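You operate a simulated robot arm through the tools that you are given. There is no shell and no other tool. Be economical: measure what you need, move in short steps, check, and stop when the job is done.

You are at the controls of a simulated robot arm. One attempt, no reset.

TASK
Grease the hub's white patch in the gauge, then free the hub and stand it on the bench.
Fine: open the lever before you pull the spacer out, and leave it open; brush back in its holder.

Only the result counts: the job must be done as asked and must still hold three seconds after the hand-in. Knocking over, shifting, dropping, spilling or breaking anything else fails it.

THE ROBOT
A 7-joint arm with a two-finger parallel gripper, fixed in place. Base frame: the origin is at the foot of the arm, x ahead of it, y to its left, z up; the work surface is at about z = 0.87. Lengths are in m, angles in rad, forces in N, time in s.
With the tool pointing down near the work surface it reaches from about 0.24 to 0.68 m from the base axis. Its first joint turns from -1.152 to 1.152 rad. Payload 2.4 kg.
Tool frame: the origin (TCP) lies between the finger pads and is the grasp point; the fingertips stand 0.03 m ahead of it; z points along the fingers, y is the line along which they close. The gripper opens to 0.094 m. The fingers are 0.028 m wide and 0.01 m thick; the gripper's body (0.05 by 0.096 m) begins 0.055 m behind the TCP.
Orientation is told as [roll, pitch, yaw] about the base's x, y, z axes, in that order, counted from this pose: with the fingers straight down and closing along the base's y, the tool's x points along the base's -x, its y along +y and its z along -z.

THE INTERFACE
- The arm moves only by the tool nudge_tool. Its argument "targets" is a list of rows, each a list of 2 entries, a list of its own where there are three numbers: the shift along the tool's x, y, z in units of 40 mm (1.0 is 40 mm), then the turn, a rotation vector about the tool's x, y, z in units of 4 degrees (1.0 is 4 degrees). In form: [[[dx, dy, dz], [ax, ay, az]], ...]. A call has 1 to 8 rows; each row shifts and turns the commanded pose from where the row before left it, along the tool's axes as they then stand. "hand" is the opening in per cent of the stroke, from 0 (shut) to 100 (fully open), set as the call begins (left out, the last holds). A call with a number of a shift or a turn outside -1 to 1 is refused whole. Rows are played at 5 a second. More than 0.05 m and 0.15 rad between two rows, or a gripper value outside its range, and nothing of the call is played. Where a pose cannot be reached the arm comes as near as it can. A force on the tool above 50 N (or 10 N above the force at the start of the call, whichever is more), or a blocked arm, ends the call early, and 0.2 s more pass. Each finger travels about 0.153 m/s and halts on what it meets, pressing with about 29 N; the grip force reading is that of the motor and also rises with nothing between the fingers. The clock runs only during rows and for 0.2 s after the last one: add rows that do not move to give the fingers time. The reply holds the time, the measured pose of the TCP, the force on the tool along the base axes, the opening and the grip force, in the units named above and with some noise.
- Cameras (640 x 400 px; columns grow to the right, rows downward): "scene" is fixed at [0.0353, 0.4749, 1.437]; the picture's right is [-0.77, -0.64, 0.00], its down [-0.40, 0.48, -0.78] and it looks along [0.50, -0.60, -0.63] (base axes); focal length 214 px, centre (320, 200). "wrist" rides on the gripper at [0.076, 0.014, -0.102] in the tool frame; the picture's right is [-0.18, 0.98, 0.00], its down [-0.75, -0.14, -0.64] and it looks along [-0.63, -0.12, 0.77] (tool axes); focal length 243 px, centre (320, 200). There is no depth. A picture from a camera that has moved, and an enlarged one, comes with that camera's place and axes in the base frame and with its lens.
- get_image(camera): a new picture of that camera. The clock stands still meanwhile.
- close_up(camera, box): a new picture of the part [left, top, right, bottom] of that camera's present view, enlarged. The clock stands still meanwhile.
- sign_off(): hands the job in; it is judged then, once.

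Work in short steps. Places have to be worked out from the pictures, the camera data and where the tool is seen: move nearer, look again, correct. Check each grasp and each placing, and mend what went wrong. You have 120 turns and 76 pictures in all, those below and enlarged ones among them. Open the gripper and draw the arm clear of the work before you hand the job in, unless the task says otherwise; then end with one line.

The tools are called after "Call:" as a command line: name --argument value ..., lists and objects as JSON in quotes. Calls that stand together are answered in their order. nudge_tool: Moves the arm, as the interface text tells. Its arguments: {"type":"object","properties":{"targets":{"type":"array"},"hand":{"type":"number"}},"required":["targets"]} The other tools are called the same way: get_image (camera) takes a picture; close_up (camera, box) takes an enlarged picture of a part of a camera's view; sign_off () hands the job in.

At the start:

```text
time: 0.0
tcp_pos: [0.3651, 0.024, 1.3251]
ee_rot: [0.001, 0.0, -0.001]
contact_force: [-0.4, 0.2, -0.2]
opening: 0.094
finger_force: 0.1
```

scene: 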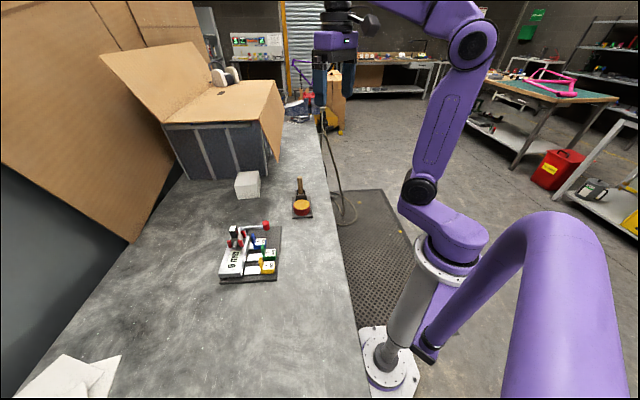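
wrist: 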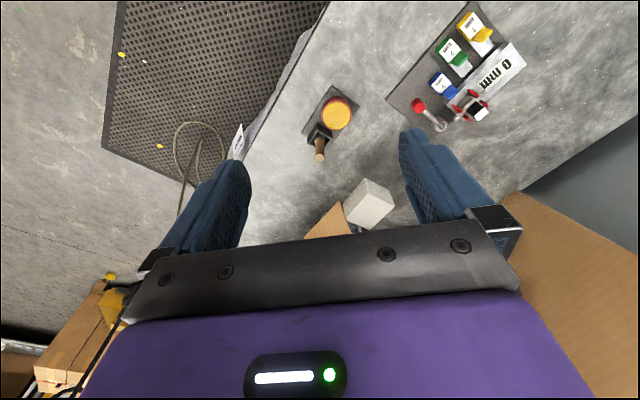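

I'll look closely at the gauge and brush holder first.

Call:
close_up --camera "scene" --box '[200, 160, 330, 290]'

Call:
close_up --camera "wrist" --box '[290, 0, 540, 160]'

```text
3.08 times, centred on (265, 225) of scene
camera zoom: at [0.0353, 0.4749, 1.437], right [-0.77, -0.64, 0.0], down [-0.4, 0.48, -0.78], along [0.5, -0.6, -0.63], focal length 660 px, centre (489, 123)
```

zoom: 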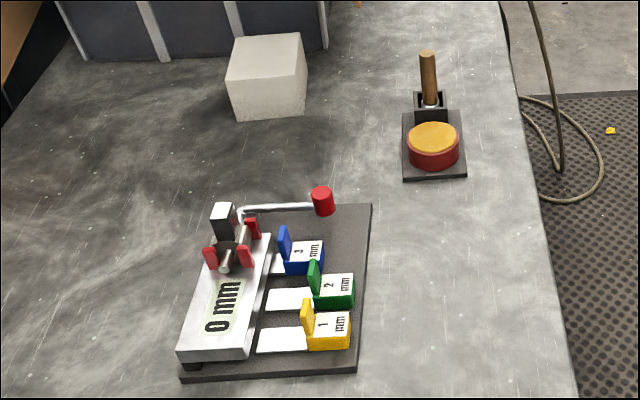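

```text
2.50 times, centred on (415, 80) of wrist
camera zoom: at [0.2878, 0.0394, 1.4263], right [0.18, 0.98, 0.0], down [0.75, -0.14, 0.64], along [0.63, -0.12, -0.77], focal length 606 px, centre (82, 500)
```

zoom: 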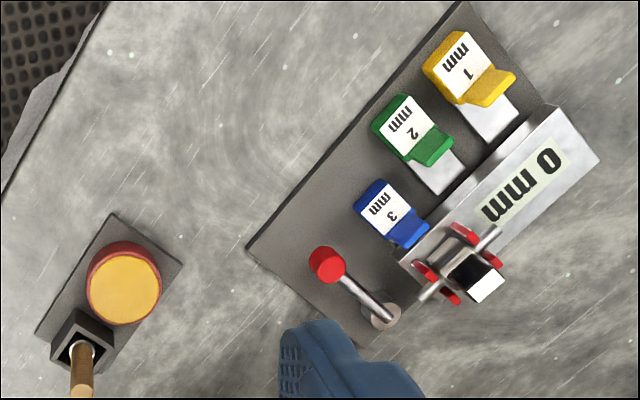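

The gauge is around (0.47, 0.29) and the brush holder around (0.51, 0.03). I'll move the wrist camera nearer to the gauge.

Call:
nudge_tool --targets '[[[0.16, 0.88, 0.73], [0, 0, 0]], [[0.16, 0.88, 0.73], [0, 0, 0]], [[0.16, 0.88, 0.73], [0, 0, 0]], [[0.16, 0.88, 0.73], [0, 0, 0]], [[0.16, 0.88, 0.73], [0, 0, 0]], [[0.16, 0.88, 0.73], [0, 0, 0]], [[0.16, 0.88, 0.73], [0, 0, 0]], [[0, 0, 0], [0, 0, 0]]]'

Call:
get_image --camera "wrist"

```text
time: 1.8
tcp_pos: [0.32, 0.2721, 1.119]
ee_rot: [0.001, 0.001, 0.0]
contact_force: [-0.5, -0.2, -1.0]
opening: 0.0939
finger_force: 0.1
```

```text
71 pictures are left
camera wrist: at [0.2424, 0.2866, 1.2214], right [0.18, 0.98, 0.0], down [0.75, -0.14, 0.64], along [0.63, -0.12, -0.77], focal length 243 px, centre (320, 200)
```

wrist: 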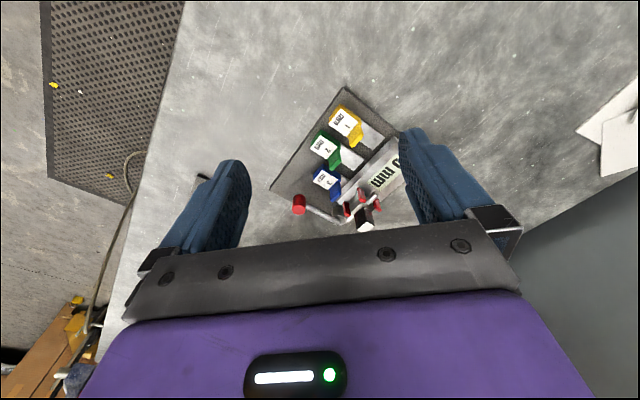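

Zooming into the gauge from here.

Call:
close_up --camera "wrist" --box '[260, 80, 420, 240]'

```text
2.50 times, centred on (340, 160) of wrist
camera zoom: at [0.2424, 0.2866, 1.2214], right [0.18, 0.98, 0.0], down [0.75, -0.14, 0.64], along [0.63, -0.12, -0.77], focal length 606 px, centre (270, 300)
```

zoom: 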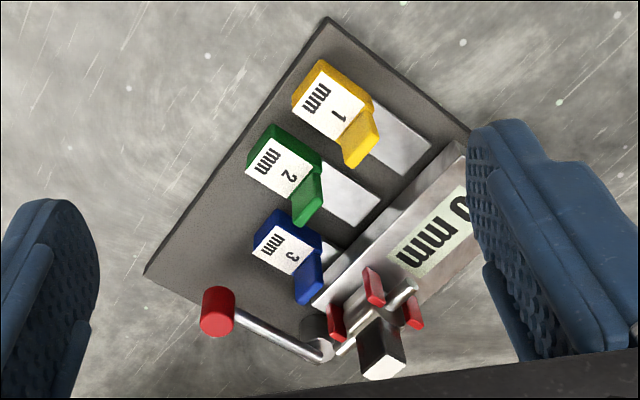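

I need finer detail of the hub end from both cameras.

Call:
close_up --camera "scene" --box '[218, 218, 284, 284]'

Call:
close_up --camera "wrist" --box '[320, 170, 400, 235]'

```text
6.06 times, centred on (251, 251) of scene
camera zoom: at [0.0353, 0.4749, 1.437], right [-0.77, -0.64, 0.0], down [-0.4, 0.48, -0.78], along [0.5, -0.6, -0.63], focal length 1300 px, centre (738, -109)
```

zoom: 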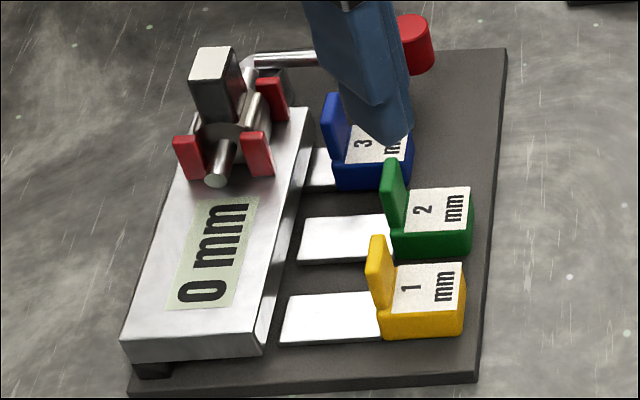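

```text
6.15 times, centred on (360, 202) of wrist
camera zoom: at [0.2424, 0.2866, 1.2214], right [0.18, 0.98, 0.0], down [0.75, -0.14, 0.64], along [0.63, -0.12, -0.77], focal length 1493 px, centre (74, 185)
```

zoom: 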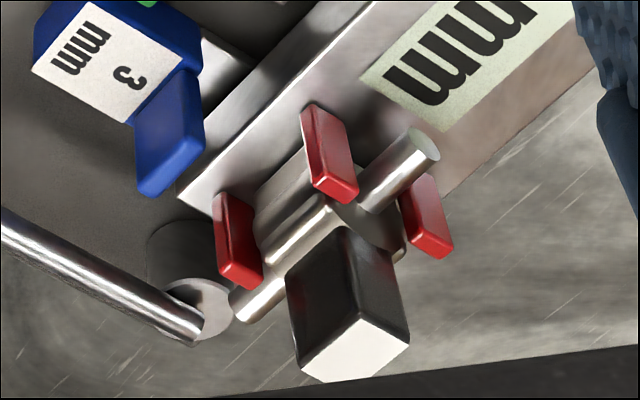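

The hub sits at about (0.52, 0.30, 0.92), at one end of the bar. I'll bring the wrist camera closer, still well above.

Call:
nudge_tool --targets '[[[-0.7, 0.25, 0.55], [0, 0, 0]], [[-0.7, 0.25, 0.55], [0, 0, 0]], [[-0.7, 0.25, 0.55], [0, 0, 0]], [[-0.3, 0.25, 0.4], [0, 0, 0]], [[0, 0, 0], [0, 0, 0]]]'

Call:
get_image --camera "wrist"

```text
time: 3.0
tcp_pos: [0.4181, 0.3113, 1.0374]
ee_rot: [-0.001, 0.0, 0.001]
contact_force: [-0.3, -0.5, 0.1]
opening: 0.0941
finger_force: 0.1
```

```text
67 pictures are left
camera wrist: at [0.3397, 0.3261, 1.1389], right [0.18, 0.98, 0.0], down [0.75, -0.14, 0.64], along [0.63, -0.12, -0.77], focal length 243 px, centre (320, 200)
```

wrist: 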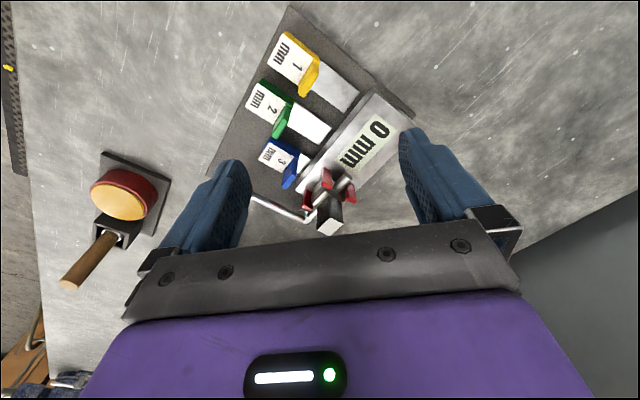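

Zooming on the hub and spacers.

Call:
close_up --camera "wrist" --box '[240, 120, 370, 245]'

Call:
close_up --camera "wrist" --box '[50, 140, 180, 300]'

```text
3.20 times, centred on (305, 182) of wrist
camera zoom: at [0.3397, 0.3261, 1.1389], right [0.18, 0.98, 0.0], down [0.75, -0.14, 0.64], along [0.63, -0.12, -0.77], focal length 776 px, centre (368, 256)
```

zoom: 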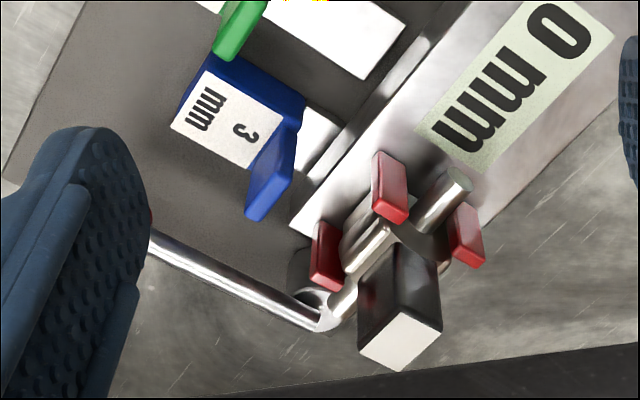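

```text
2.50 times, centred on (115, 220) of wrist
camera zoom: at [0.3397, 0.3261, 1.1389], right [0.18, 0.98, 0.0], down [0.75, -0.14, 0.64], along [0.63, -0.12, -0.77], focal length 606 px, centre (832, 150)
```

zoom: 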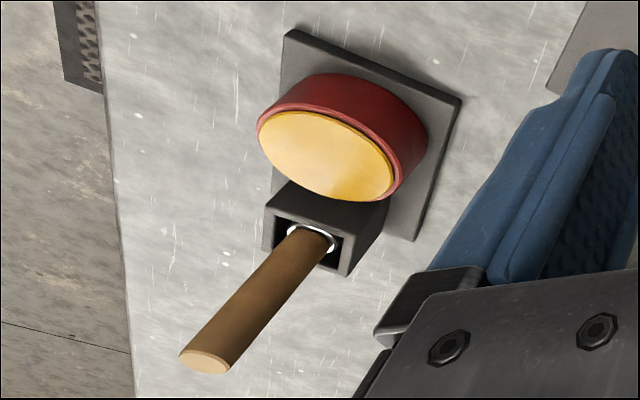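

I need a more level view of the hub from the spacer side: shift back, then yaw about 37° and tilt the camera up.

Call:
nudge_tool --targets '[[[0.25, -0.9, 0.2], [0, 0, -1]], [[0.25, -0.9, 0.2], [0, 0, -1]], [[0.2, -0.9, 0.2], [0, 0, -1]], [[0, 0, 0], [0, 0, -1]], [[0, 0, 0], [0, 0, -1]], [[0, 0, 0], [0, 0, -1]], [[0, 0, 0], [0, 0, -1]], [[0, 0, 0], [0, 0, -1]]]'

Call:
nudge_tool --targets '[[[0, 0, 0], [0, -1, 0]], [[0, 0, 0], [0, -1, 0]], [[0, 0, 0], [0, -1, 0]], [[0, 0, 0], [0, -1, 0]], [[0, 0, 0], [0, -1, 0]], [[0, 0, 0], [0, -1, 0]], [[0, 0, 0], [0, 0, 0]]]'

Call:
get_image --camera "wrist"

```text
time: 4.8
tcp_pos: [0.3957, 0.2029, 1.0145]
ee_rot: [-0.001, 0.0, 0.561]
contact_force: [0.4, -1.3, -0.3]
opening: 0.0938
finger_force: 0.0
```

```text
time: 6.4
tcp_pos: [0.3955, 0.2027, 1.0152]
ee_rot: [0.001, -0.421, 0.559]
contact_force: [-0.3, 0.7, 0.1]
opening: 0.0938
finger_force: 0.1
```

```text
64 pictures are left
camera wrist: at [0.2924, 0.1553, 1.076], right [-0.38, 0.92, 0.08], down [0.44, 0.11, 0.89], along [0.82, 0.37, -0.44], focal length 243 px, centre (320, 200)
```

wrist: 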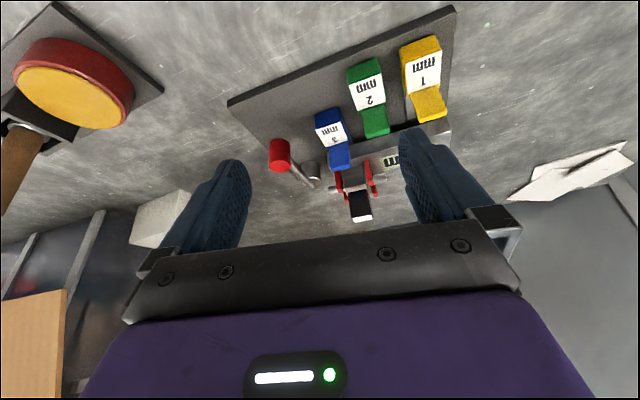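

Call:
close_up --camera "wrist" --box '[255, 120, 415, 230]'

Call:
close_up --camera "wrist" --box '[320, 150, 390, 225]'

```text
3.64 times, centred on (335, 175) of wrist
camera zoom: at [0.2924, 0.1553, 1.076], right [-0.38, 0.92, 0.08], down [0.44, 0.11, 0.89], along [0.82, 0.37, -0.44], focal length 882 px, centre (266, 291)
```

zoom: 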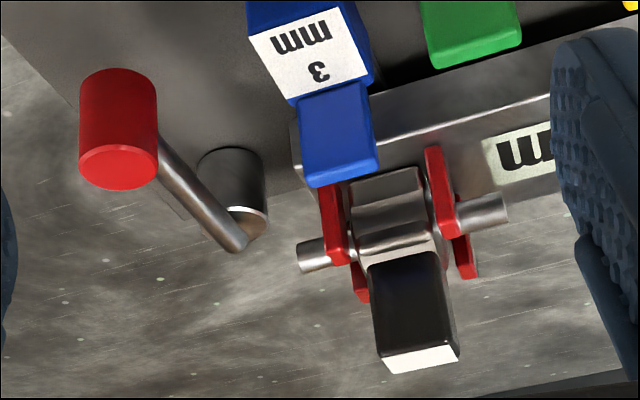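

```text
5.33 times, centred on (355, 188) of wrist
camera zoom: at [0.2924, 0.1553, 1.076], right [-0.38, 0.92, 0.08], down [0.44, 0.11, 0.89], along [0.82, 0.37, -0.44], focal length 1294 px, centre (133, 267)
```

zoom: 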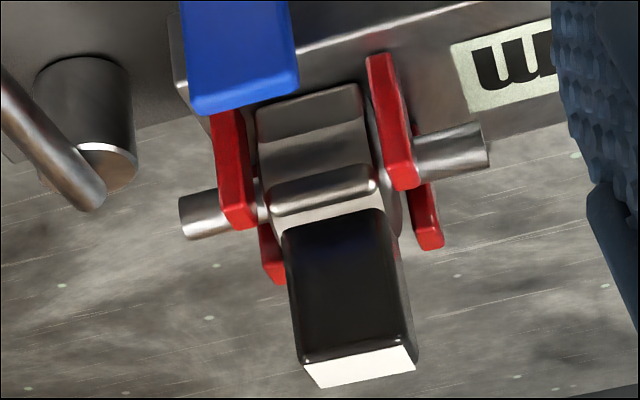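

The hub is a horizontal-axle part with a black stem and white top, lying in red forks. I'll check it from the scene camera at high zoom.

Call:
close_up --camera "scene" --box '[222, 218, 282, 258]'

```text
10.00 times, centred on (252, 238) of scene
camera zoom: at [0.0353, 0.4749, 1.437], right [-0.77, -0.64, 0.0], down [-0.4, 0.48, -0.78], along [0.5, -0.6, -0.63], focal length 2145 px, centre (1000, -180)
```

zoom: 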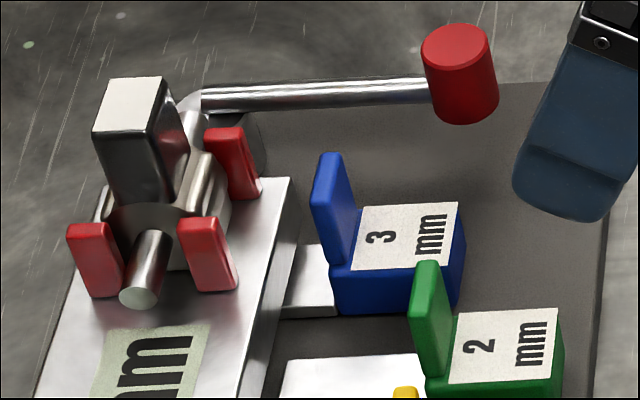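

The patch is near (0.508, 0.303, 0.98), the brush handle near (0.54, -0.01) with top at z≈0.98, the pot near (0.487, 0.04, 0.91) and the lever knob near (0.494, 0.204, 0.92). I'll straighten the tool, rise and go over the brush.

Call:
nudge_tool --targets '[[[0, 0, 0], [0, 1, 0]], [[0, 0, 0], [0, 1, 0]], [[0, 0, 0], [0, 1, 0]], [[0, 0, 0], [0, 1, 0]], [[0, 0, 0], [0, 1, 0]], [[0, 0, 0], [0, 1, 0]], [[0, 0, -1], [0, 0, 0]], [[0, 0, -1], [0, 0, 0]]]'

Call:
nudge_tool --targets '[[[0, 0, 0], [0, 0, 1]], [[0, 0, 0], [0, 0, 1]], [[0, 0, 0], [0, 0, 1]], [[0, 0, 0], [0, 0, 1]], [[0, 0, 0], [0, 0, 1]], [[0, 0, 0], [0, 0, 1]], [[0, 0, 0], [0, 0, 1]], [[0, 0, 0], [0, 0, 1]]]'

Call:
nudge_tool --targets '[[[-0.52, -0.88, 0], [0, 0, 0]], [[-0.52, -0.88, 0], [0, 0, 0]], [[-0.52, -0.88, 0], [0, 0, 0]], [[-0.52, -0.88, 0], [0, 0, 0]], [[-0.52, -0.88, 0], [0, 0, 0]], [[-0.52, -0.9, 0], [0, 0, 0]], [[0, 0, 0], [0, 0, 0]]]'

Call:
get_image --camera "wrist"

```text
time: 8.2
tcp_pos: [0.3971, 0.2024, 1.0936]
ee_rot: [0.0, 0.001, 0.557]
contact_force: [-0.3, -0.4, 0.0]
opening: 0.0938
finger_force: 0.0
```

```text
time: 10.0
tcp_pos: [0.3956, 0.2018, 1.0942]
ee_rot: [0.001, 0.001, -0.001]
contact_force: [0.2, 1.3, 0.7]
opening: 0.0939
finger_force: 0.0
```

```text
time: 11.6
tcp_pos: [0.5211, -0.0107, 1.0962]
ee_rot: [0.0, -0.001, -0.002]
contact_force: [0.4, 0.0, 0.0]
opening: 0.0943
finger_force: 0.0
```

```text
60 pictures are left
camera wrist: at [0.4435, 0.0032, 1.1967], right [0.18, 0.98, 0.0], down [0.75, -0.14, 0.64], along [0.63, -0.12, -0.77], focal length 243 px, centre (320, 200)
```

wrist: 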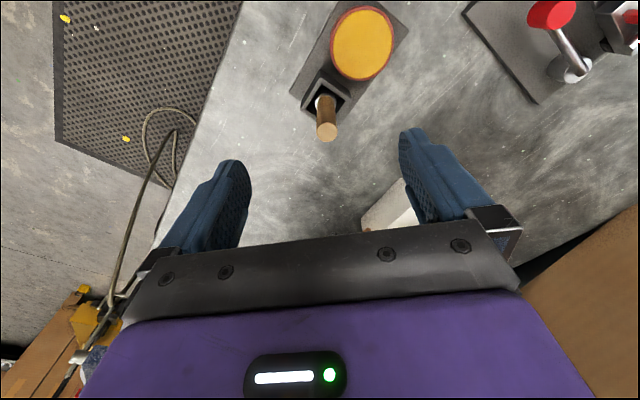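

The handle is at about (0.537, -0.009). I'll descend so the TCP is at z≈0.955 around the handle.

Call:
nudge_tool --targets '[[[-0.4, 0.04, 0], [0, 0, 0]], [[0, 0, 0.9], [0, 0, 0]], [[0, 0, 0.9], [0, 0, 0]], [[0, 0, 0.9], [0, 0, 0]], [[0, 0, 0.8], [0, 0, 0]], [[0, 0, 0], [0, 0, 0]]]'

Call:
close_up --camera "scene" --box '[270, 150, 340, 220]'

Call:
get_image --camera "wrist"

```text
time: 13.0
tcp_pos: [0.5365, -0.0078, 0.9533]
ee_rot: [-0.001, -0.001, -0.001]
contact_force: [0.1, 0.4, 0.4]
opening: 0.0941
finger_force: 0.0
```

```text
5.71 times, centred on (305, 185) of scene
camera zoom: at [0.0353, 0.4749, 1.437], right [-0.77, -0.64, 0.0], down [-0.4, 0.48, -0.78], along [0.5, -0.6, -0.63], focal length 1226 px, centre (406, 286)
```

zoom: 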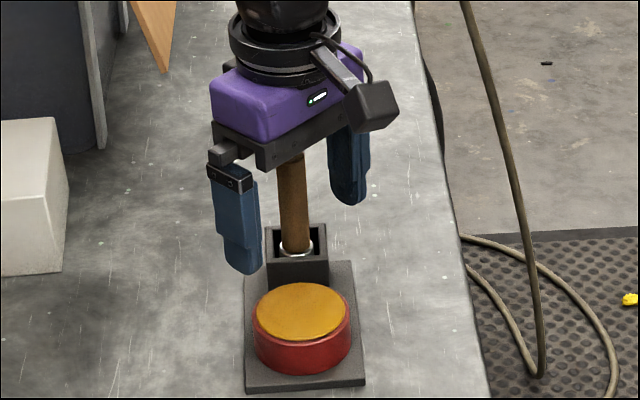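

```text
58 pictures are left
camera wrist: at [0.4589, 0.006, 1.0546], right [0.18, 0.98, 0.0], down [0.75, -0.14, 0.64], along [0.63, -0.12, -0.77], focal length 243 px, centre (320, 200)
```

wrist: 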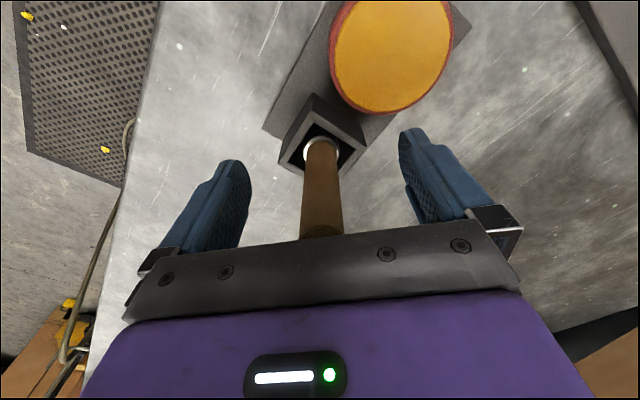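

The handle lies between the fingers; closing on it.

Call:
nudge_tool --hand 0 --targets '[[[0, 0, 0], [0, 0, 0]], [[0, 0, 0], [0, 0, 0]], [[0, 0, 0], [0, 0, 0]], [[0, 0, 0], [0, 0, 0]]]'

Call:
nudge_tool --targets '[[[0, 0, -0.8], [0, 0, 0]], [[0, 0, -0.9], [0, 0, 0]], [[0, 0, -0.9], [0, 0, 0]], [[0, 0, 0], [0, 0, 0]]]'

Call:
close_up --camera "scene" --box '[270, 130, 340, 220]'

Call:
get_image --camera "wrist"

```text
time: 14.0
tcp_pos: [0.537, -0.0078, 0.9538]
ee_rot: [0.0, 0.0, 0.0]
contact_force: [-0.1, 0.0, -0.2]
opening: 0.0185
finger_force: 28.9
```

```text
time: 15.0
tcp_pos: [0.5371, -0.0075, 1.0589]
ee_rot: [0.0, 0.0, 0.0]
contact_force: [-0.2, -0.6, -0.5]
opening: 0.0188
finger_force: 28.9
```

```text
4.44 times, centred on (305, 175) of scene
camera zoom: at [0.0353, 0.4749, 1.437], right [-0.77, -0.64, 0.0], down [-0.4, 0.48, -0.78], along [0.5, -0.6, -0.63], focal length 953 px, centre (387, 311)
```

zoom: 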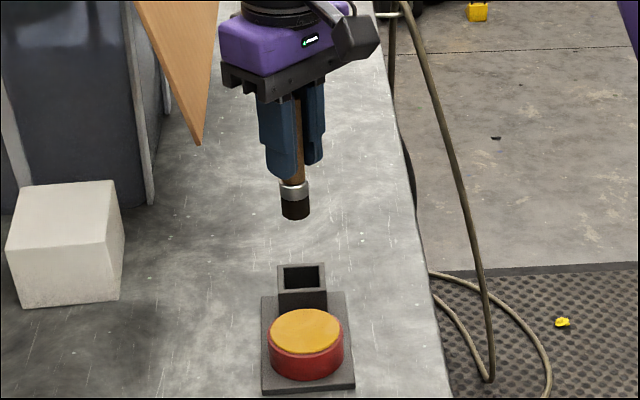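

```text
56 pictures are left
camera wrist: at [0.4596, 0.0066, 1.1604], right [0.18, 0.98, 0.0], down [0.75, -0.14, 0.64], along [0.63, -0.12, -0.77], focal length 243 px, centre (320, 200)
```

wrist: 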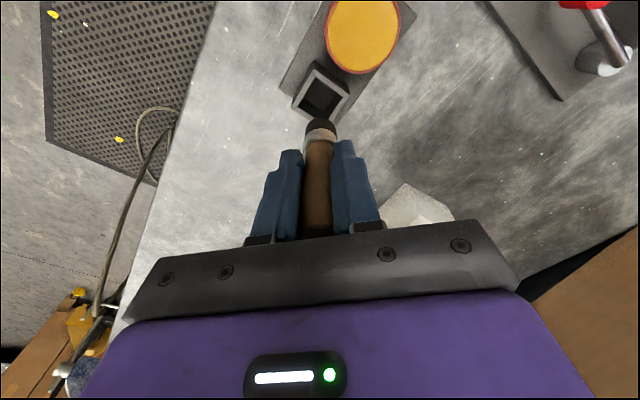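

Brush is held; its tip is about 74 mm below the TCP. I'll move over the pot centre (0.490, 0.039) and lower towards the grease.

Call:
nudge_tool --targets '[[[0.6, 0.58, 0], [0, 0, 0]], [[0.58, 0.58, 0], [0, 0, 0]], [[0, 0, 0.8], [0, 0, 0]], [[0, 0, 0.8], [0, 0, 0]], [[0, 0, 0.2], [0, 0, 0]], [[0, 0, 0], [0, 0, 0]]]'

Call:
close_up --camera "scene" --box '[270, 150, 340, 220]'

```text
time: 16.4
tcp_pos: [0.4888, 0.0376, 0.9866]
ee_rot: [-0.001, 0.0, -0.001]
contact_force: [-1.2, -0.2, -0.7]
opening: 0.0187
finger_force: 29.1
```

```text
5.71 times, centred on (305, 185) of scene
camera zoom: at [0.0353, 0.4749, 1.437], right [-0.77, -0.64, 0.0], down [-0.4, 0.48, -0.78], along [0.5, -0.6, -0.63], focal length 1226 px, centre (406, 286)
```

zoom: 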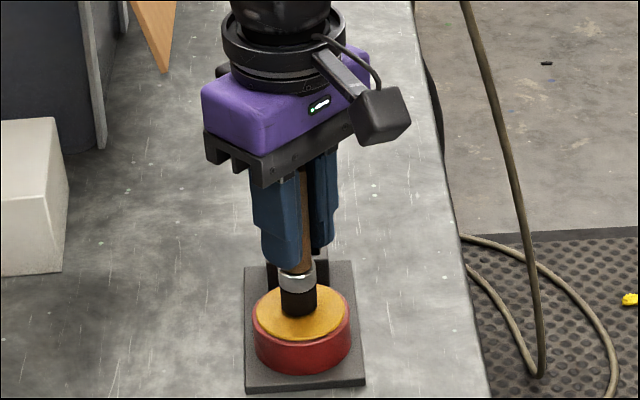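

The tip is centred and just above the grease. Lowering in 2 mm steps while watching force.

Call:
nudge_tool --targets '[[[0, 0, 0.06], [0, 0, 0]], [[0, 0, 0.06], [0, 0, 0]], [[0, 0, 0], [0, 0, 0]]]'

Call:
close_up --camera "scene" --box '[285, 185, 325, 220]'

```text
time: 17.2
tcp_pos: [0.4898, 0.038, 0.9809]
ee_rot: [-0.001, 0.0, 0.001]
contact_force: [-1.5, 0.1, -0.5]
opening: 0.0187
finger_force: 29.2
```

```text
11.43 times, centred on (305, 202) of scene
camera zoom: at [0.0353, 0.4749, 1.437], right [-0.77, -0.64, 0.0], down [-0.4, 0.48, -0.78], along [0.5, -0.6, -0.63], focal length 2451 px, centre (491, 171)
```

zoom: 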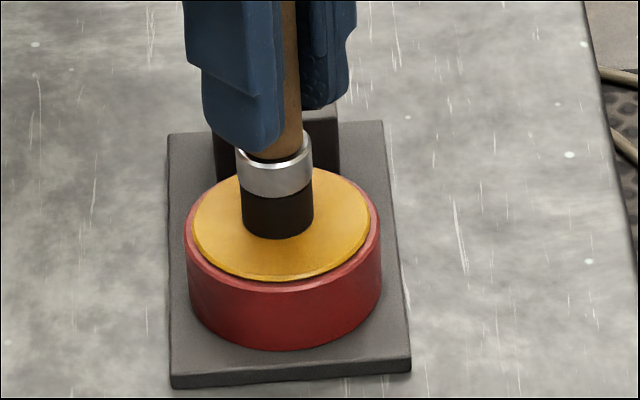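

No force yet; going lower gently.

Call:
nudge_tool --targets '[[[0, 0, 0.06], [0, 0, 0]], [[0, 0, 0.06], [0, 0, 0]], [[0, 0, 0], [0, 0, 0]]]'

Call:
close_up --camera "scene" --box '[285, 185, 325, 220]'

```text
time: 18.0
tcp_pos: [0.4908, 0.0387, 0.9772]
ee_rot: [0.0, -0.004, 0.002]
contact_force: [1.9, -0.9, 22.6]
opening: 0.0189
finger_force: 28.8
```

```text
11.43 times, centred on (305, 202) of scene
camera zoom: at [0.035, 0.4749, 1.437], right [-0.77, -0.64, 0.0], down [-0.4, 0.48, -0.78], along [0.5, -0.6, -0.63], focal length 2451 px, centre (491, 171)
```

zoom: 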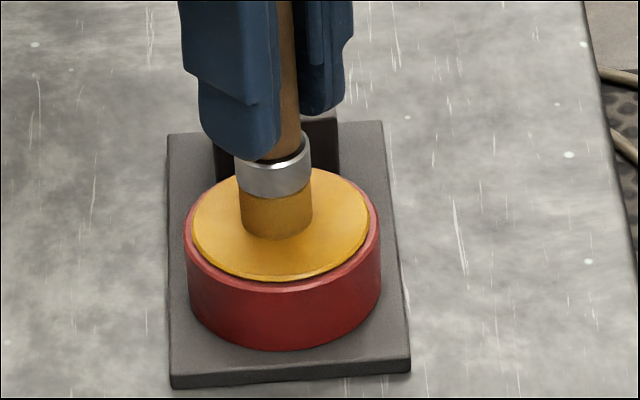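

The bristles turned grease-coloured. Lifting and moving high to above the hub's patch at about (0.508, 0.303).

Call:
nudge_tool --targets '[[[0, 0, -1], [0, 0, 0]], [[0, 0, -1], [0, 0, 0]], [[0, 0, -1], [0, 0, 0]], [[0, 0, -0.2], [0, 0, 0]], [[0, 0, 0], [0, 0, 0]]]'

Call:
nudge_tool --targets '[[[-0.06, 0.95, 0], [0, 0, 0]], [[-0.06, 0.95, 0], [0, 0, 0]], [[-0.06, 0.95, 0], [0, 0, 0]], [[-0.06, 0.95, 0], [0, 0, 0]], [[-0.06, 0.95, 0], [0, 0, 0]], [[-0.06, 0.95, 0], [0, 0, 0]], [[-0.06, 0.9, 0], [0, 0, 0]], [[0, 0, 0], [0, 0, 0]]]'

Call:
close_up --camera "scene" --box '[205, 190, 285, 260]'

Call:
get_image --camera "wrist"

```text
time: 19.2
tcp_pos: [0.4889, 0.0385, 1.1037]
ee_rot: [0.0, 0.001, -0.001]
contact_force: [-0.2, -0.4, -0.4]
opening: 0.0187
finger_force: 28.8
```

```text
time: 21.0
tcp_pos: [0.5066, 0.3047, 1.1039]
ee_rot: [-0.001, -0.002, 0.001]
contact_force: [-0.7, 0.2, -0.6]
opening: 0.0188
finger_force: 28.7
```

```text
5.71 times, centred on (245, 225) of scene
camera zoom: at [0.0353, 0.4749, 1.437], right [-0.77, -0.64, 0.0], down [-0.4, 0.48, -0.78], along [0.5, -0.6, -0.63], focal length 1226 px, centre (749, 57)
```

zoom: 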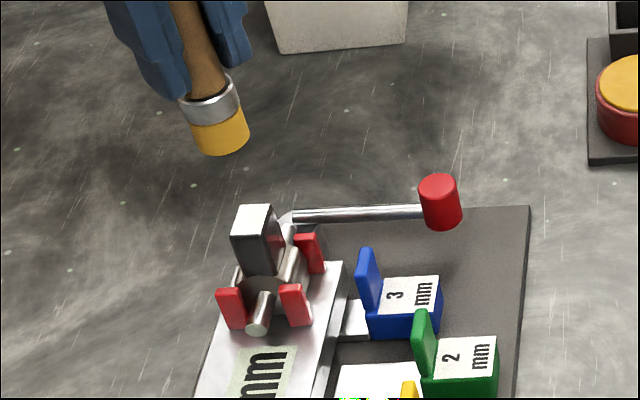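

```text
51 pictures are left
camera wrist: at [0.4286, 0.3177, 1.2066], right [0.18, 0.98, 0.0], down [0.75, -0.14, 0.64], along [0.63, -0.12, -0.77], focal length 243 px, centre (320, 200)
```

wrist: 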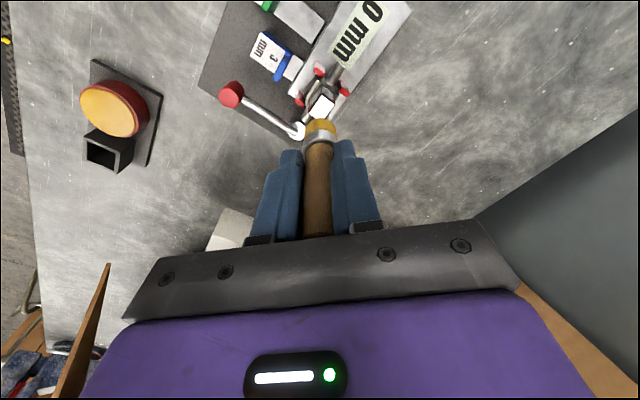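

Patch refined to about (0.504, 0.305). Descending until just above it.

Call:
nudge_tool --targets '[[[0.06, 0, 0.6], [0, 0, 0]], [[0, 0, 0.45], [0, 0, 0]], [[0, 0, 0], [0, 0, 0]]]'

Call:
close_up --camera "scene" --box '[215, 200, 275, 250]'

Call:
close_up --camera "wrist" --box '[270, 80, 370, 160]'

```text
time: 21.8
tcp_pos: [0.5025, 0.3014, 1.0628]
ee_rot: [0.0, 0.0, 0.002]
contact_force: [-0.3, -0.2, -0.6]
opening: 0.0188
finger_force: 29.1
```

```text
8.00 times, centred on (245, 225) of scene
camera zoom: at [0.0353, 0.4749, 1.437], right [-0.77, -0.64, 0.0], down [-0.4, 0.48, -0.78], along [0.5, -0.6, -0.63], focal length 1716 px, centre (920, 0)
```

zoom: 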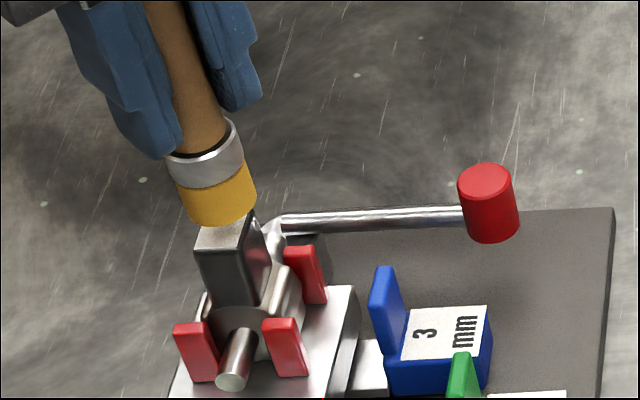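

```text
5.00 times, centred on (320, 120) of wrist
camera zoom: at [0.4264, 0.3169, 1.164], right [0.18, 0.98, 0.0], down [0.75, -0.14, 0.64], along [0.63, -0.12, -0.77], focal length 1213 px, centre (320, 600)
```

zoom: 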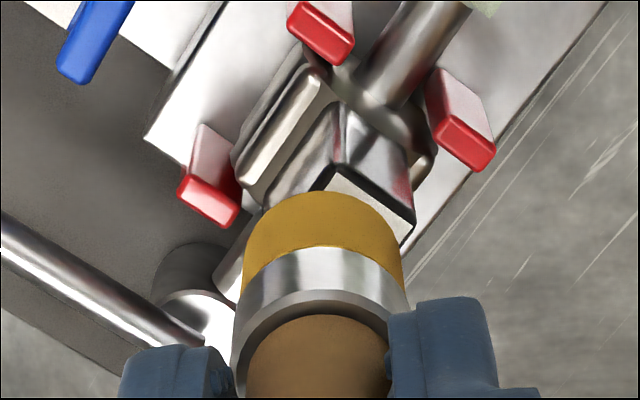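

Alignment looks right to within a few millimetres; shifting 2 mm in +y and lowering in small steps.

Call:
nudge_tool --targets '[[[0, 0.05, 0.12], [0, 0, 0]], [[0, 0, 0.1], [0, 0, 0]], [[0, 0, 0.06], [0, 0, 0]], [[0, 0, 0], [0, 0, 0]]]'

Call:
close_up --camera "scene" --box '[215, 210, 255, 250]'

```text
time: 22.8
tcp_pos: [0.5047, 0.3046, 1.0526]
ee_rot: [0.001, -0.001, 0.0]
contact_force: [-0.1, 0.4, -0.6]
opening: 0.0187
finger_force: 29.1
```

```text
10.00 times, centred on (235, 230) of scene
camera zoom: at [0.0353, 0.4749, 1.437], right [-0.77, -0.64, 0.0], down [-0.4, 0.48, -0.78], along [0.5, -0.6, -0.63], focal length 2145 px, centre (1170, -100)
```

zoom: 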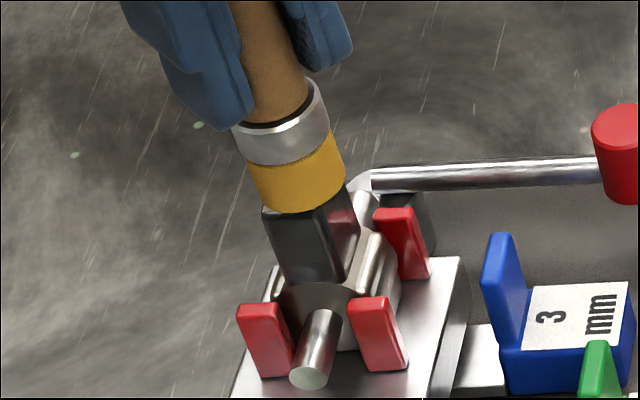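

Nearly touching; creeping down.

Call:
nudge_tool --targets '[[[0, 0, 0.05], [0, 0, 0]], [[0, 0, 0], [0, 0, 0]]]'

Call:
nudge_tool --targets '[[[0, 0, 0.05], [0, 0, 0]], [[0, 0, 0], [0, 0, 0]]]'

```text
time: 23.4
tcp_pos: [0.5038, 0.3054, 1.0501]
ee_rot: [0.0, 0.0, -0.001]
contact_force: [-0.8, -0.3, 3.5]
opening: 0.0188
finger_force: 29.1
```

```text
time: 24.0
tcp_pos: [0.5048, 0.3042, 1.0483]
ee_rot: [0.002, -0.004, -0.001]
contact_force: [-3.8, -3.0, 24.2]
opening: 0.019
finger_force: 29.5
```

Contact made at z≈1.049 with ~24 N. Lifting off to inspect the patch.

Call:
nudge_tool --targets '[[[0, 0, -0.8], [0, 0, 0]], [[0, 0, -0.8], [0, 0, 0]], [[0, 0, 0], [0, 0, 0]]]'

Call:
close_up --camera "scene" --box '[215, 210, 255, 250]'

Call:
close_up --camera "wrist" --box '[180, 40, 360, 160]'

```text
time: 24.8
tcp_pos: [0.5038, 0.3039, 1.1108]
ee_rot: [0.0, 0.001, 0.001]
contact_force: [-0.3, 0.0, 0.4]
opening: 0.0188
finger_force: 28.7
```

```text
10.00 times, centred on (235, 230) of scene
camera zoom: at [0.0353, 0.4749, 1.437], right [-0.77, -0.64, 0.0], down [-0.4, 0.48, -0.78], along [0.5, -0.6, -0.63], focal length 2145 px, centre (1170, -100)
```

zoom: 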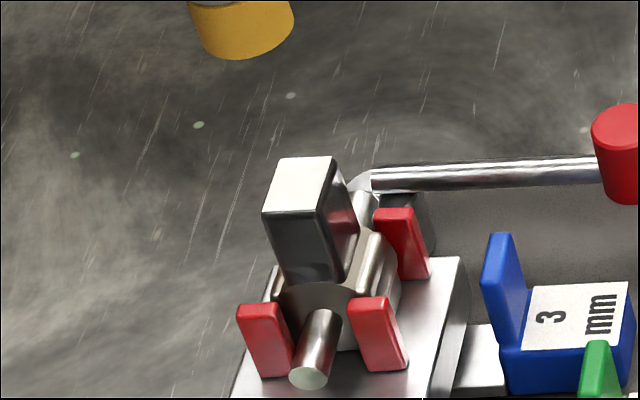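

```text
3.33 times, centred on (270, 100) of wrist
camera zoom: at [0.4267, 0.318, 1.2128], right [0.18, 0.98, 0.0], down [0.75, -0.14, 0.64], along [0.63, -0.12, -0.77], focal length 809 px, centre (487, 533)
```

zoom: 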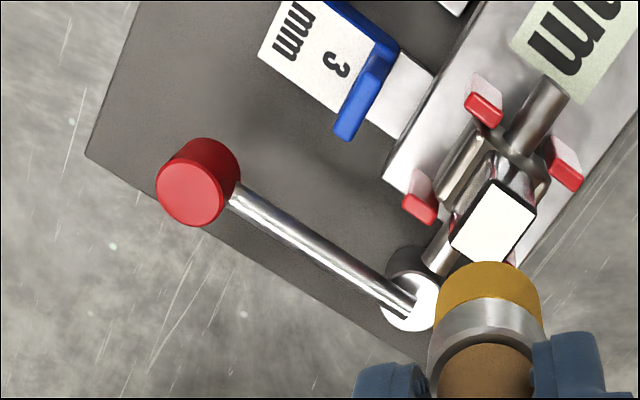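

The patch is still white, so a mere dab isn't enough; I'll press again lightly and wipe with small strokes.

Call:
nudge_tool --targets '[[[0, 0, 0.8], [0, 0, 0]], [[0, 0, 0.7], [0, 0, 0]], [[0, 0, 0], [0, 0, 0]]]'

Call:
nudge_tool --targets '[[[0, 0, 0.05], [0, 0, 0]], [[0.12, 0, 0], [0, 0, 0]], [[-0.12, 0, 0], [0, 0, 0]], [[-0.12, 0, 0], [0, 0, 0]], [[0.12, 0, 0], [0, 0, 0]], [[0, 0.12, 0], [0, 0, 0]], [[0, -0.24, 0], [0, 0, 0]], [[0, 0.12, 0], [0, 0, 0]]]'

Call:
close_up --camera "scene" --box '[215, 210, 255, 250]'

```text
time: 25.6
tcp_pos: [0.5061, 0.3023, 1.0512]
ee_rot: [-0.001, 0.0, 0.0]
contact_force: [0.0, 0.0, 0.3]
opening: 0.0186
finger_force: 28.6
```

```text
time: 27.4
tcp_pos: [0.5058, 0.3032, 1.0501]
ee_rot: [-0.002, -0.001, -0.001]
contact_force: [-1.0, -5.3, 10.8]
opening: 0.0188
finger_force: 29.5
```

```text
10.00 times, centred on (235, 230) of scene
camera zoom: at [0.0352, 0.4747, 1.4371], right [-0.77, -0.64, 0.0], down [-0.4, 0.48, -0.78], along [0.5, -0.6, -0.63], focal length 2145 px, centre (1170, -100)
```

zoom: 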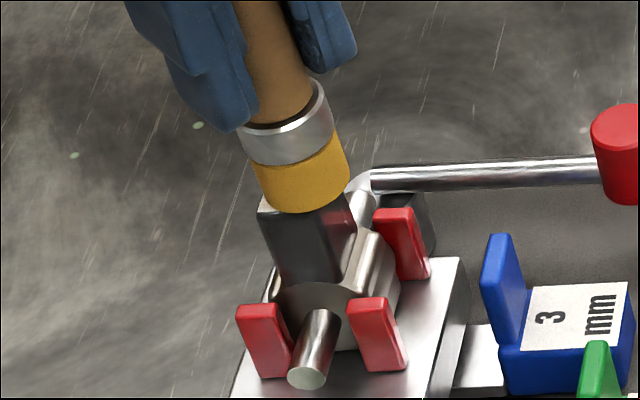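

Lifting to check.

Call:
nudge_tool --targets '[[[0, 0, -0.8], [0, 0, 0]], [[0, 0, -0.8], [0, 0, 0]], [[0, 0, 0], [0, 0, 0]]]'

Call:
close_up --camera "scene" --box '[215, 200, 265, 250]'

```text
time: 28.2
tcp_pos: [0.5044, 0.3034, 1.114]
ee_rot: [-0.001, 0.0, 0.0]
contact_force: [0.5, 0.1, -0.2]
opening: 0.0188
finger_force: 29.5
```

```text
8.00 times, centred on (240, 225) of scene
camera zoom: at [0.0353, 0.4749, 1.437], right [-0.77, -0.64, 0.0], down [-0.4, 0.48, -0.78], along [0.5, -0.6, -0.63], focal length 1716 px, centre (960, 0)
```

zoom: 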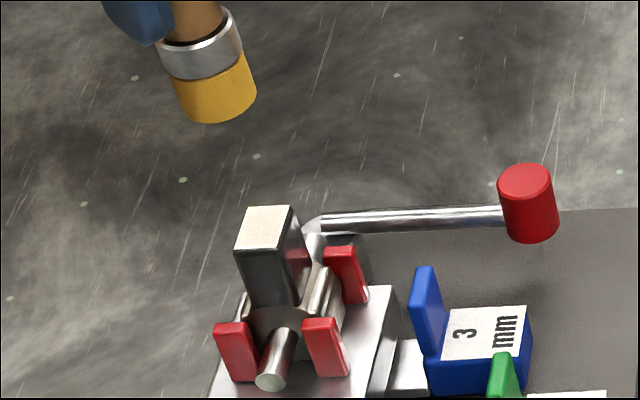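

The patch has turned slightly cream: grease builds up with wiping. Continue with longer strokes, recentred 2 mm towards +y.

Call:
nudge_tool --targets '[[[0, 0.05, 0.8], [0, 0, 0]], [[0, 0, 0.8], [0, 0, 0]], [[0.12, 0, 0], [0, 0, 0]], [[-0.24, 0, 0], [0, 0, 0]], [[0.24, 0, 0], [0, 0, 0]], [[-0.24, 0, 0], [0, 0, 0]], [[0.24, 0, 0], [0, 0, 0]], [[-0.12, 0, 0], [0, 0, 0]]]'

Call:
nudge_tool --targets '[[[0, 0.12, 0], [0, 0, 0]], [[0, -0.24, 0], [0, 0, 0]], [[0, 0.24, 0], [0, 0, 0]], [[0, -0.24, 0], [0, 0, 0]], [[0, 0.24, 0], [0, 0, 0]], [[0, -0.12, 0], [0, 0, 0]], [[0.12, 0, 0], [0, 0, 0]], [[-0.12, 0, 0], [0, 0, 0]]]'

Call:
close_up --camera "scene" --box '[215, 200, 265, 250]'

```text
time: 30.0
tcp_pos: [0.5036, 0.3069, 1.0497]
ee_rot: [-0.001, 0.001, 0.0]
contact_force: [-0.2, 0.3, 0.5]
opening: 0.0189
finger_force: 28.9
```

```text
time: 31.8
tcp_pos: [0.5048, 0.3059, 1.0499]
ee_rot: [0.0, 0.0, 0.001]
contact_force: [0.0, 0.4, -0.3]
opening: 0.019
finger_force: 28.8
```

```text
8.00 times, centred on (240, 225) of scene
camera zoom: at [0.0353, 0.4749, 1.437], right [-0.77, -0.64, 0.0], down [-0.4, 0.48, -0.78], along [0.5, -0.6, -0.63], focal length 1716 px, centre (960, 0)
```

zoom: 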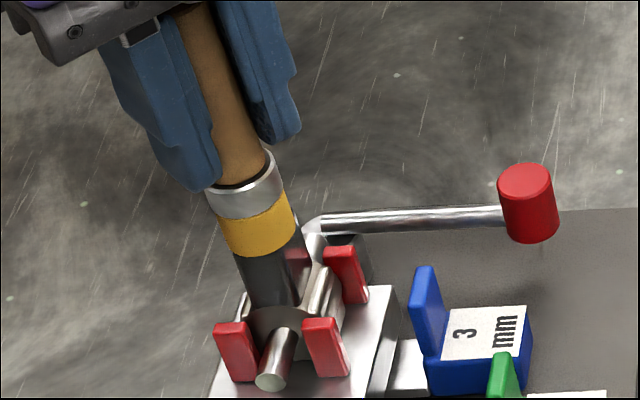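

Contact was lost (force ≈0); lowering 1–2 mm and wiping again.

Call:
nudge_tool --targets '[[[0, 0, 0.04], [0, 0, 0]], [[0, 0, 0], [0, 0, 0]]]'

Call:
nudge_tool --targets '[[[0, 0, 0.02], [0, 0, 0]], [[0.12, 0, 0], [0, 0, 0]], [[-0.24, 0, 0], [0, 0, 0]], [[0.24, 0, 0], [0, 0, 0]], [[-0.24, 0, 0], [0, 0, 0]], [[0.12, 0, 0], [0, 0, 0]], [[0, 0.1, 0], [0, 0, 0]], [[0, -0.1, 0], [0, 0, 0]]]'

```text
time: 32.4
tcp_pos: [0.5042, 0.3064, 1.0503]
ee_rot: [0.001, -0.004, -0.001]
contact_force: [-1.9, -1.1, 15.9]
opening: 0.0189
finger_force: 29.2
```

```text
time: 34.2
tcp_pos: [0.5044, 0.3089, 1.0469]
ee_rot: [0.001, -0.001, 0.001]
contact_force: [3.6, 2.0, 5.6]
opening: 0.0188
finger_force: 29.6
```

Contact held; another set of strokes, then lift and look.

Call:
nudge_tool --targets '[[[0, 0.1, 0.02], [0, 0, 0]], [[0, -0.2, 0], [0, 0, 0]], [[0, 0.2, 0], [0, 0, 0]], [[0, -0.2, 0], [0, 0, 0]], [[0, 0.2, 0], [0, 0, 0]], [[0, -0.2, 0], [0, 0, 0]], [[0, 0.1, 0], [0, 0, 0]], [[0, 0, 0], [0, 0, 0]]]'

Call:
nudge_tool --targets '[[[0, 0, -0.8], [0, 0, 0]], [[0, 0, -0.8], [0, 0, 0]], [[0, 0, 0], [0, 0, 0]]]'

Call:
close_up --camera "scene" --box '[215, 200, 265, 250]'

```text
time: 36.0
tcp_pos: [0.5032, 0.3056, 1.0464]
ee_rot: [0.0, -0.001, 0.001]
contact_force: [-0.7, -2.6, 12.8]
opening: 0.0184
finger_force: 29.2
```

```text
time: 36.8
tcp_pos: [0.5048, 0.3055, 1.1106]
ee_rot: [0.002, 0.0, 0.0]
contact_force: [0.2, 0.6, -0.7]
opening: 0.0188
finger_force: 29.5
```

```text
8.00 times, centred on (240, 225) of scene
camera zoom: at [0.0353, 0.4749, 1.437], right [-0.77, -0.64, 0.0], down [-0.4, 0.48, -0.78], along [0.5, -0.6, -0.63], focal length 1716 px, centre (960, 0)
```

zoom: 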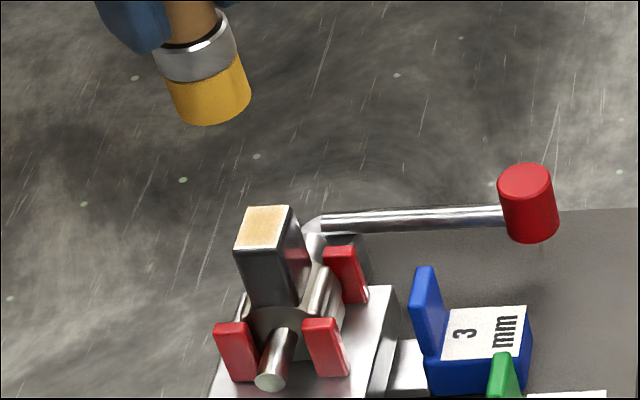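

Coverage is building (now light amber). Two more wiping rounds.

Call:
nudge_tool --targets '[[[0, 0, 0.8], [0, 0, 0]], [[0, 0, 0.82], [0, 0, 0]], [[0.1, 0, 0.02], [0, 0, 0]], [[-0.2, 0, 0], [0, 0, 0]], [[0.2, 0, 0], [0, 0, 0]], [[-0.2, 0, 0], [0, 0, 0]], [[0.1, 0, 0], [0, 0, 0]], [[0, 0, 0], [0, 0, 0]]]'

Call:
nudge_tool --targets '[[[0, 0.1, 0], [0, 0, 0]], [[0, -0.2, 0], [0, 0, 0]], [[0, 0.2, 0], [0, 0, 0]], [[0, -0.2, 0], [0, 0, 0]], [[0, 0.2, 0], [0, 0, 0]], [[0, -0.2, 0], [0, 0, 0]], [[0, 0.1, 0], [0, 0, 0]], [[0, 0, 0], [0, 0, 0]]]'

Call:
nudge_tool --targets '[[[0.1, 0, 0], [0, 0, 0]], [[-0.2, 0, 0], [0, 0, 0]], [[0.2, 0, 0], [0, 0, 0]], [[-0.2, 0, 0], [0, 0, 0]], [[0.2, 0, 0], [0, 0, 0]], [[-0.2, 0, 0], [0, 0, 0]], [[0.1, 0, 0], [0, 0, 0]], [[0, 0, 0], [0, 0, 0]]]'

```text
time: 38.6
tcp_pos: [0.5043, 0.3059, 1.0472]
ee_rot: [0.002, -0.002, 0.0]
contact_force: [1.2, -3.0, 19.6]
opening: 0.0187
finger_force: 28.4
```

```text
time: 40.4
tcp_pos: [0.5037, 0.3061, 1.0456]
ee_rot: [0.0, -0.001, 0.0]
contact_force: [2.1, 2.2, 20.9]
opening: 0.0184
finger_force: 29.2
```

```text
time: 42.2
tcp_pos: [0.5038, 0.3068, 1.0438]
ee_rot: [0.0, 0.0, -0.001]
contact_force: [-0.1, 1.5, 5.9]
opening: 0.0185
finger_force: 29.0
```

Lifting to inspect.

Call:
nudge_tool --targets '[[[0, 0, -0.8], [0, 0, 0]], [[0, 0, -0.8], [0, 0, 0]], [[0, 0, 0], [0, 0, 0]]]'

Call:
close_up --camera "scene" --box '[215, 200, 265, 250]'

```text
time: 43.0
tcp_pos: [0.5049, 0.3063, 1.1084]
ee_rot: [0.0, -0.002, 0.001]
contact_force: [-0.1, -0.1, -0.5]
opening: 0.0187
finger_force: 28.9
```

```text
8.00 times, centred on (240, 225) of scene
camera zoom: at [0.0353, 0.4749, 1.437], right [-0.77, -0.64, 0.0], down [-0.4, 0.48, -0.78], along [0.5, -0.6, -0.63], focal length 1716 px, centre (960, 0)
```

zoom: 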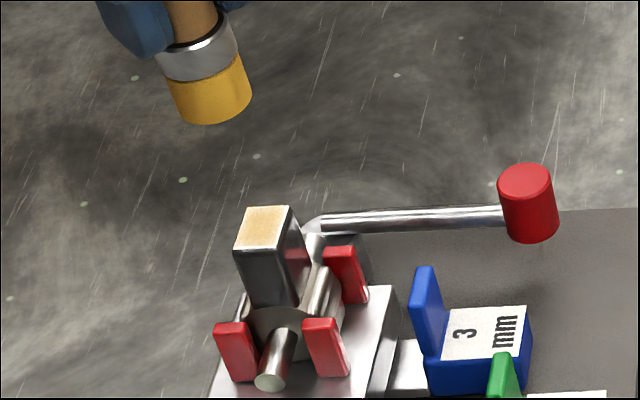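

Zooming harder on the patch.

Call:
close_up --camera "scene" --box '[240, 222, 256, 232]'

Call:
close_up --camera "wrist" --box '[295, 85, 345, 135]'

```text
16.00 times, centred on (248, 227) of scene
camera zoom: at [0.0353, 0.4749, 1.437], right [-0.77, -0.64, 0.0], down [-0.4, 0.48, -0.78], along [0.5, -0.6, -0.63], focal length 3432 px, centre (1472, -232)
```

zoom: 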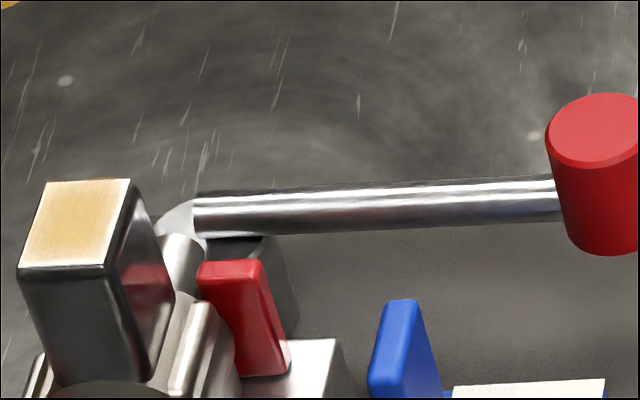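

```text
8.00 times, centred on (320, 110) of wrist
camera zoom: at [0.4272, 0.3198, 1.2102], right [0.18, 0.98, 0.0], down [0.75, -0.14, 0.64], along [0.63, -0.12, -0.77], focal length 1941 px, centre (320, 920)
```

zoom: 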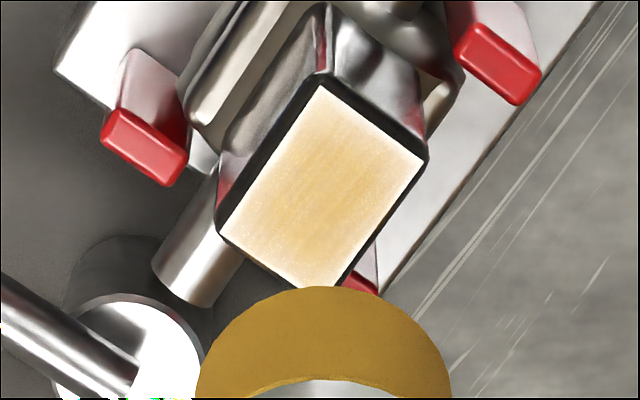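

Grease is only thin, with white edges, and the last round hardly added any, so the brush likely ran dry. Reloading at the pot.

Call:
nudge_tool --targets '[[[0.05, -0.95, 0], [0, 0, 0]], [[0.05, -0.95, 0], [0, 0, 0]], [[0.05, -0.95, 0], [0, 0, 0]], [[0.05, -0.95, 0], [0, 0, 0]], [[0.05, -0.96, 0], [0, 0, 0]], [[0.05, -0.96, 0], [0, 0, 0]], [[0.06, -0.97, 0], [0, 0, 0]], [[0, 0, 0], [0, 0, 0]]]'

Call:
nudge_tool --targets '[[[0, 0, 0.8], [0, 0, 0]], [[0, 0, 0.8], [0, 0, 0]], [[0, 0, 0.8], [0, 0, 0]], [[0, 0, 0.7], [0, 0, 0]], [[0, 0, 0.1], [0, 0, 0]], [[0, 0, 0], [0, 0, 0]]]'

```text
time: 44.8
tcp_pos: [0.4889, 0.0391, 1.1081]
ee_rot: [0.0, 0.0, 0.0]
contact_force: [0.2, -1.0, 0.0]
opening: 0.0185
finger_force: 29.3
```

```text
time: 46.2
tcp_pos: [0.4899, 0.0381, 0.9812]
ee_rot: [0.001, 0.0, 0.0]
contact_force: [0.7, 0.1, -1.0]
opening: 0.0188
finger_force: 28.7
```

Lowering the last millimetres into the grease.

Call:
nudge_tool --targets '[[[0, 0, 0.08], [0, 0, 0]], [[0, 0, 0.05], [0, 0, 0]], [[0, 0, 0.04], [0, 0, 0]], [[0, 0, 0], [0, 0, 0]]]'

```text
time: 47.2
tcp_pos: [0.4896, 0.0385, 0.9742]
ee_rot: [-0.001, -0.001, 0.001]
contact_force: [-0.9, 0.1, -0.5]
opening: 0.0188
finger_force: 29.2
```

Call:
nudge_tool --targets '[[[0, 0, 0.05], [0, 0, 0]], [[0, 0, 0.04], [0, 0, 0]], [[0, 0, 0], [0, 0, 0]]]'

```text
time: 48.0
tcp_pos: [0.4916, 0.0392, 0.9716]
ee_rot: [-0.001, -0.005, 0.0]
contact_force: [-3.2, 0.4, 23.5]
opening: 0.0189
finger_force: 28.5
```

Firm contact in the grease; a small stir, then lift and return over the patch.

Call:
nudge_tool --targets '[[[0.1, 0, 0], [0, 0, 0]], [[-0.1, 0, 0], [0, 0, 0]], [[0, 0, -0.9], [0, 0, 0]], [[0, 0, -0.9], [0, 0, 0]], [[0, 0, -0.9], [0, 0, 0]], [[0, 0, -0.76], [0, 0, 0]], [[0, 0, 0], [0, 0, 0]]]'

Call:
nudge_tool --targets '[[[-0.05, 0.95, 0], [0, 0, 0]], [[-0.05, 0.95, 0], [0, 0, 0]], [[-0.05, 0.95, 0], [0, 0, 0]], [[-0.05, 0.95, 0], [0, 0, 0]], [[-0.05, 0.96, 0], [0, 0, 0]], [[-0.05, 0.96, 0], [0, 0, 0]], [[-0.06, 0.97, 0], [0, 0, 0]], [[0, 0, 0], [0, 0, 0]]]'

Call:
nudge_tool --targets '[[[0, 0, 0.8], [0, 0, 0]], [[0, 0, 0.6], [0, 0, 0]], [[0, 0, 0.1], [0, 0, 0]], [[0, 0, 0], [0, 0, 0]]]'

```text
time: 49.6
tcp_pos: [0.489, 0.0394, 1.1091]
ee_rot: [0.0, -0.001, 0.0]
contact_force: [0.5, 0.5, -0.9]
opening: 0.0187
finger_force: 28.6
```

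```text
time: 51.4
tcp_pos: [0.5033, 0.3067, 1.1093]
ee_rot: [-0.001, 0.0, 0.0]
contact_force: [0.0, 0.6, 0.2]
opening: 0.0187
finger_force: 28.7
```

```text
time: 52.4
tcp_pos: [0.503, 0.3066, 1.0495]
ee_rot: [0.0, 0.002, 0.0]
contact_force: [-0.4, 0.2, -1.1]
opening: 0.0189
finger_force: 28.6
```

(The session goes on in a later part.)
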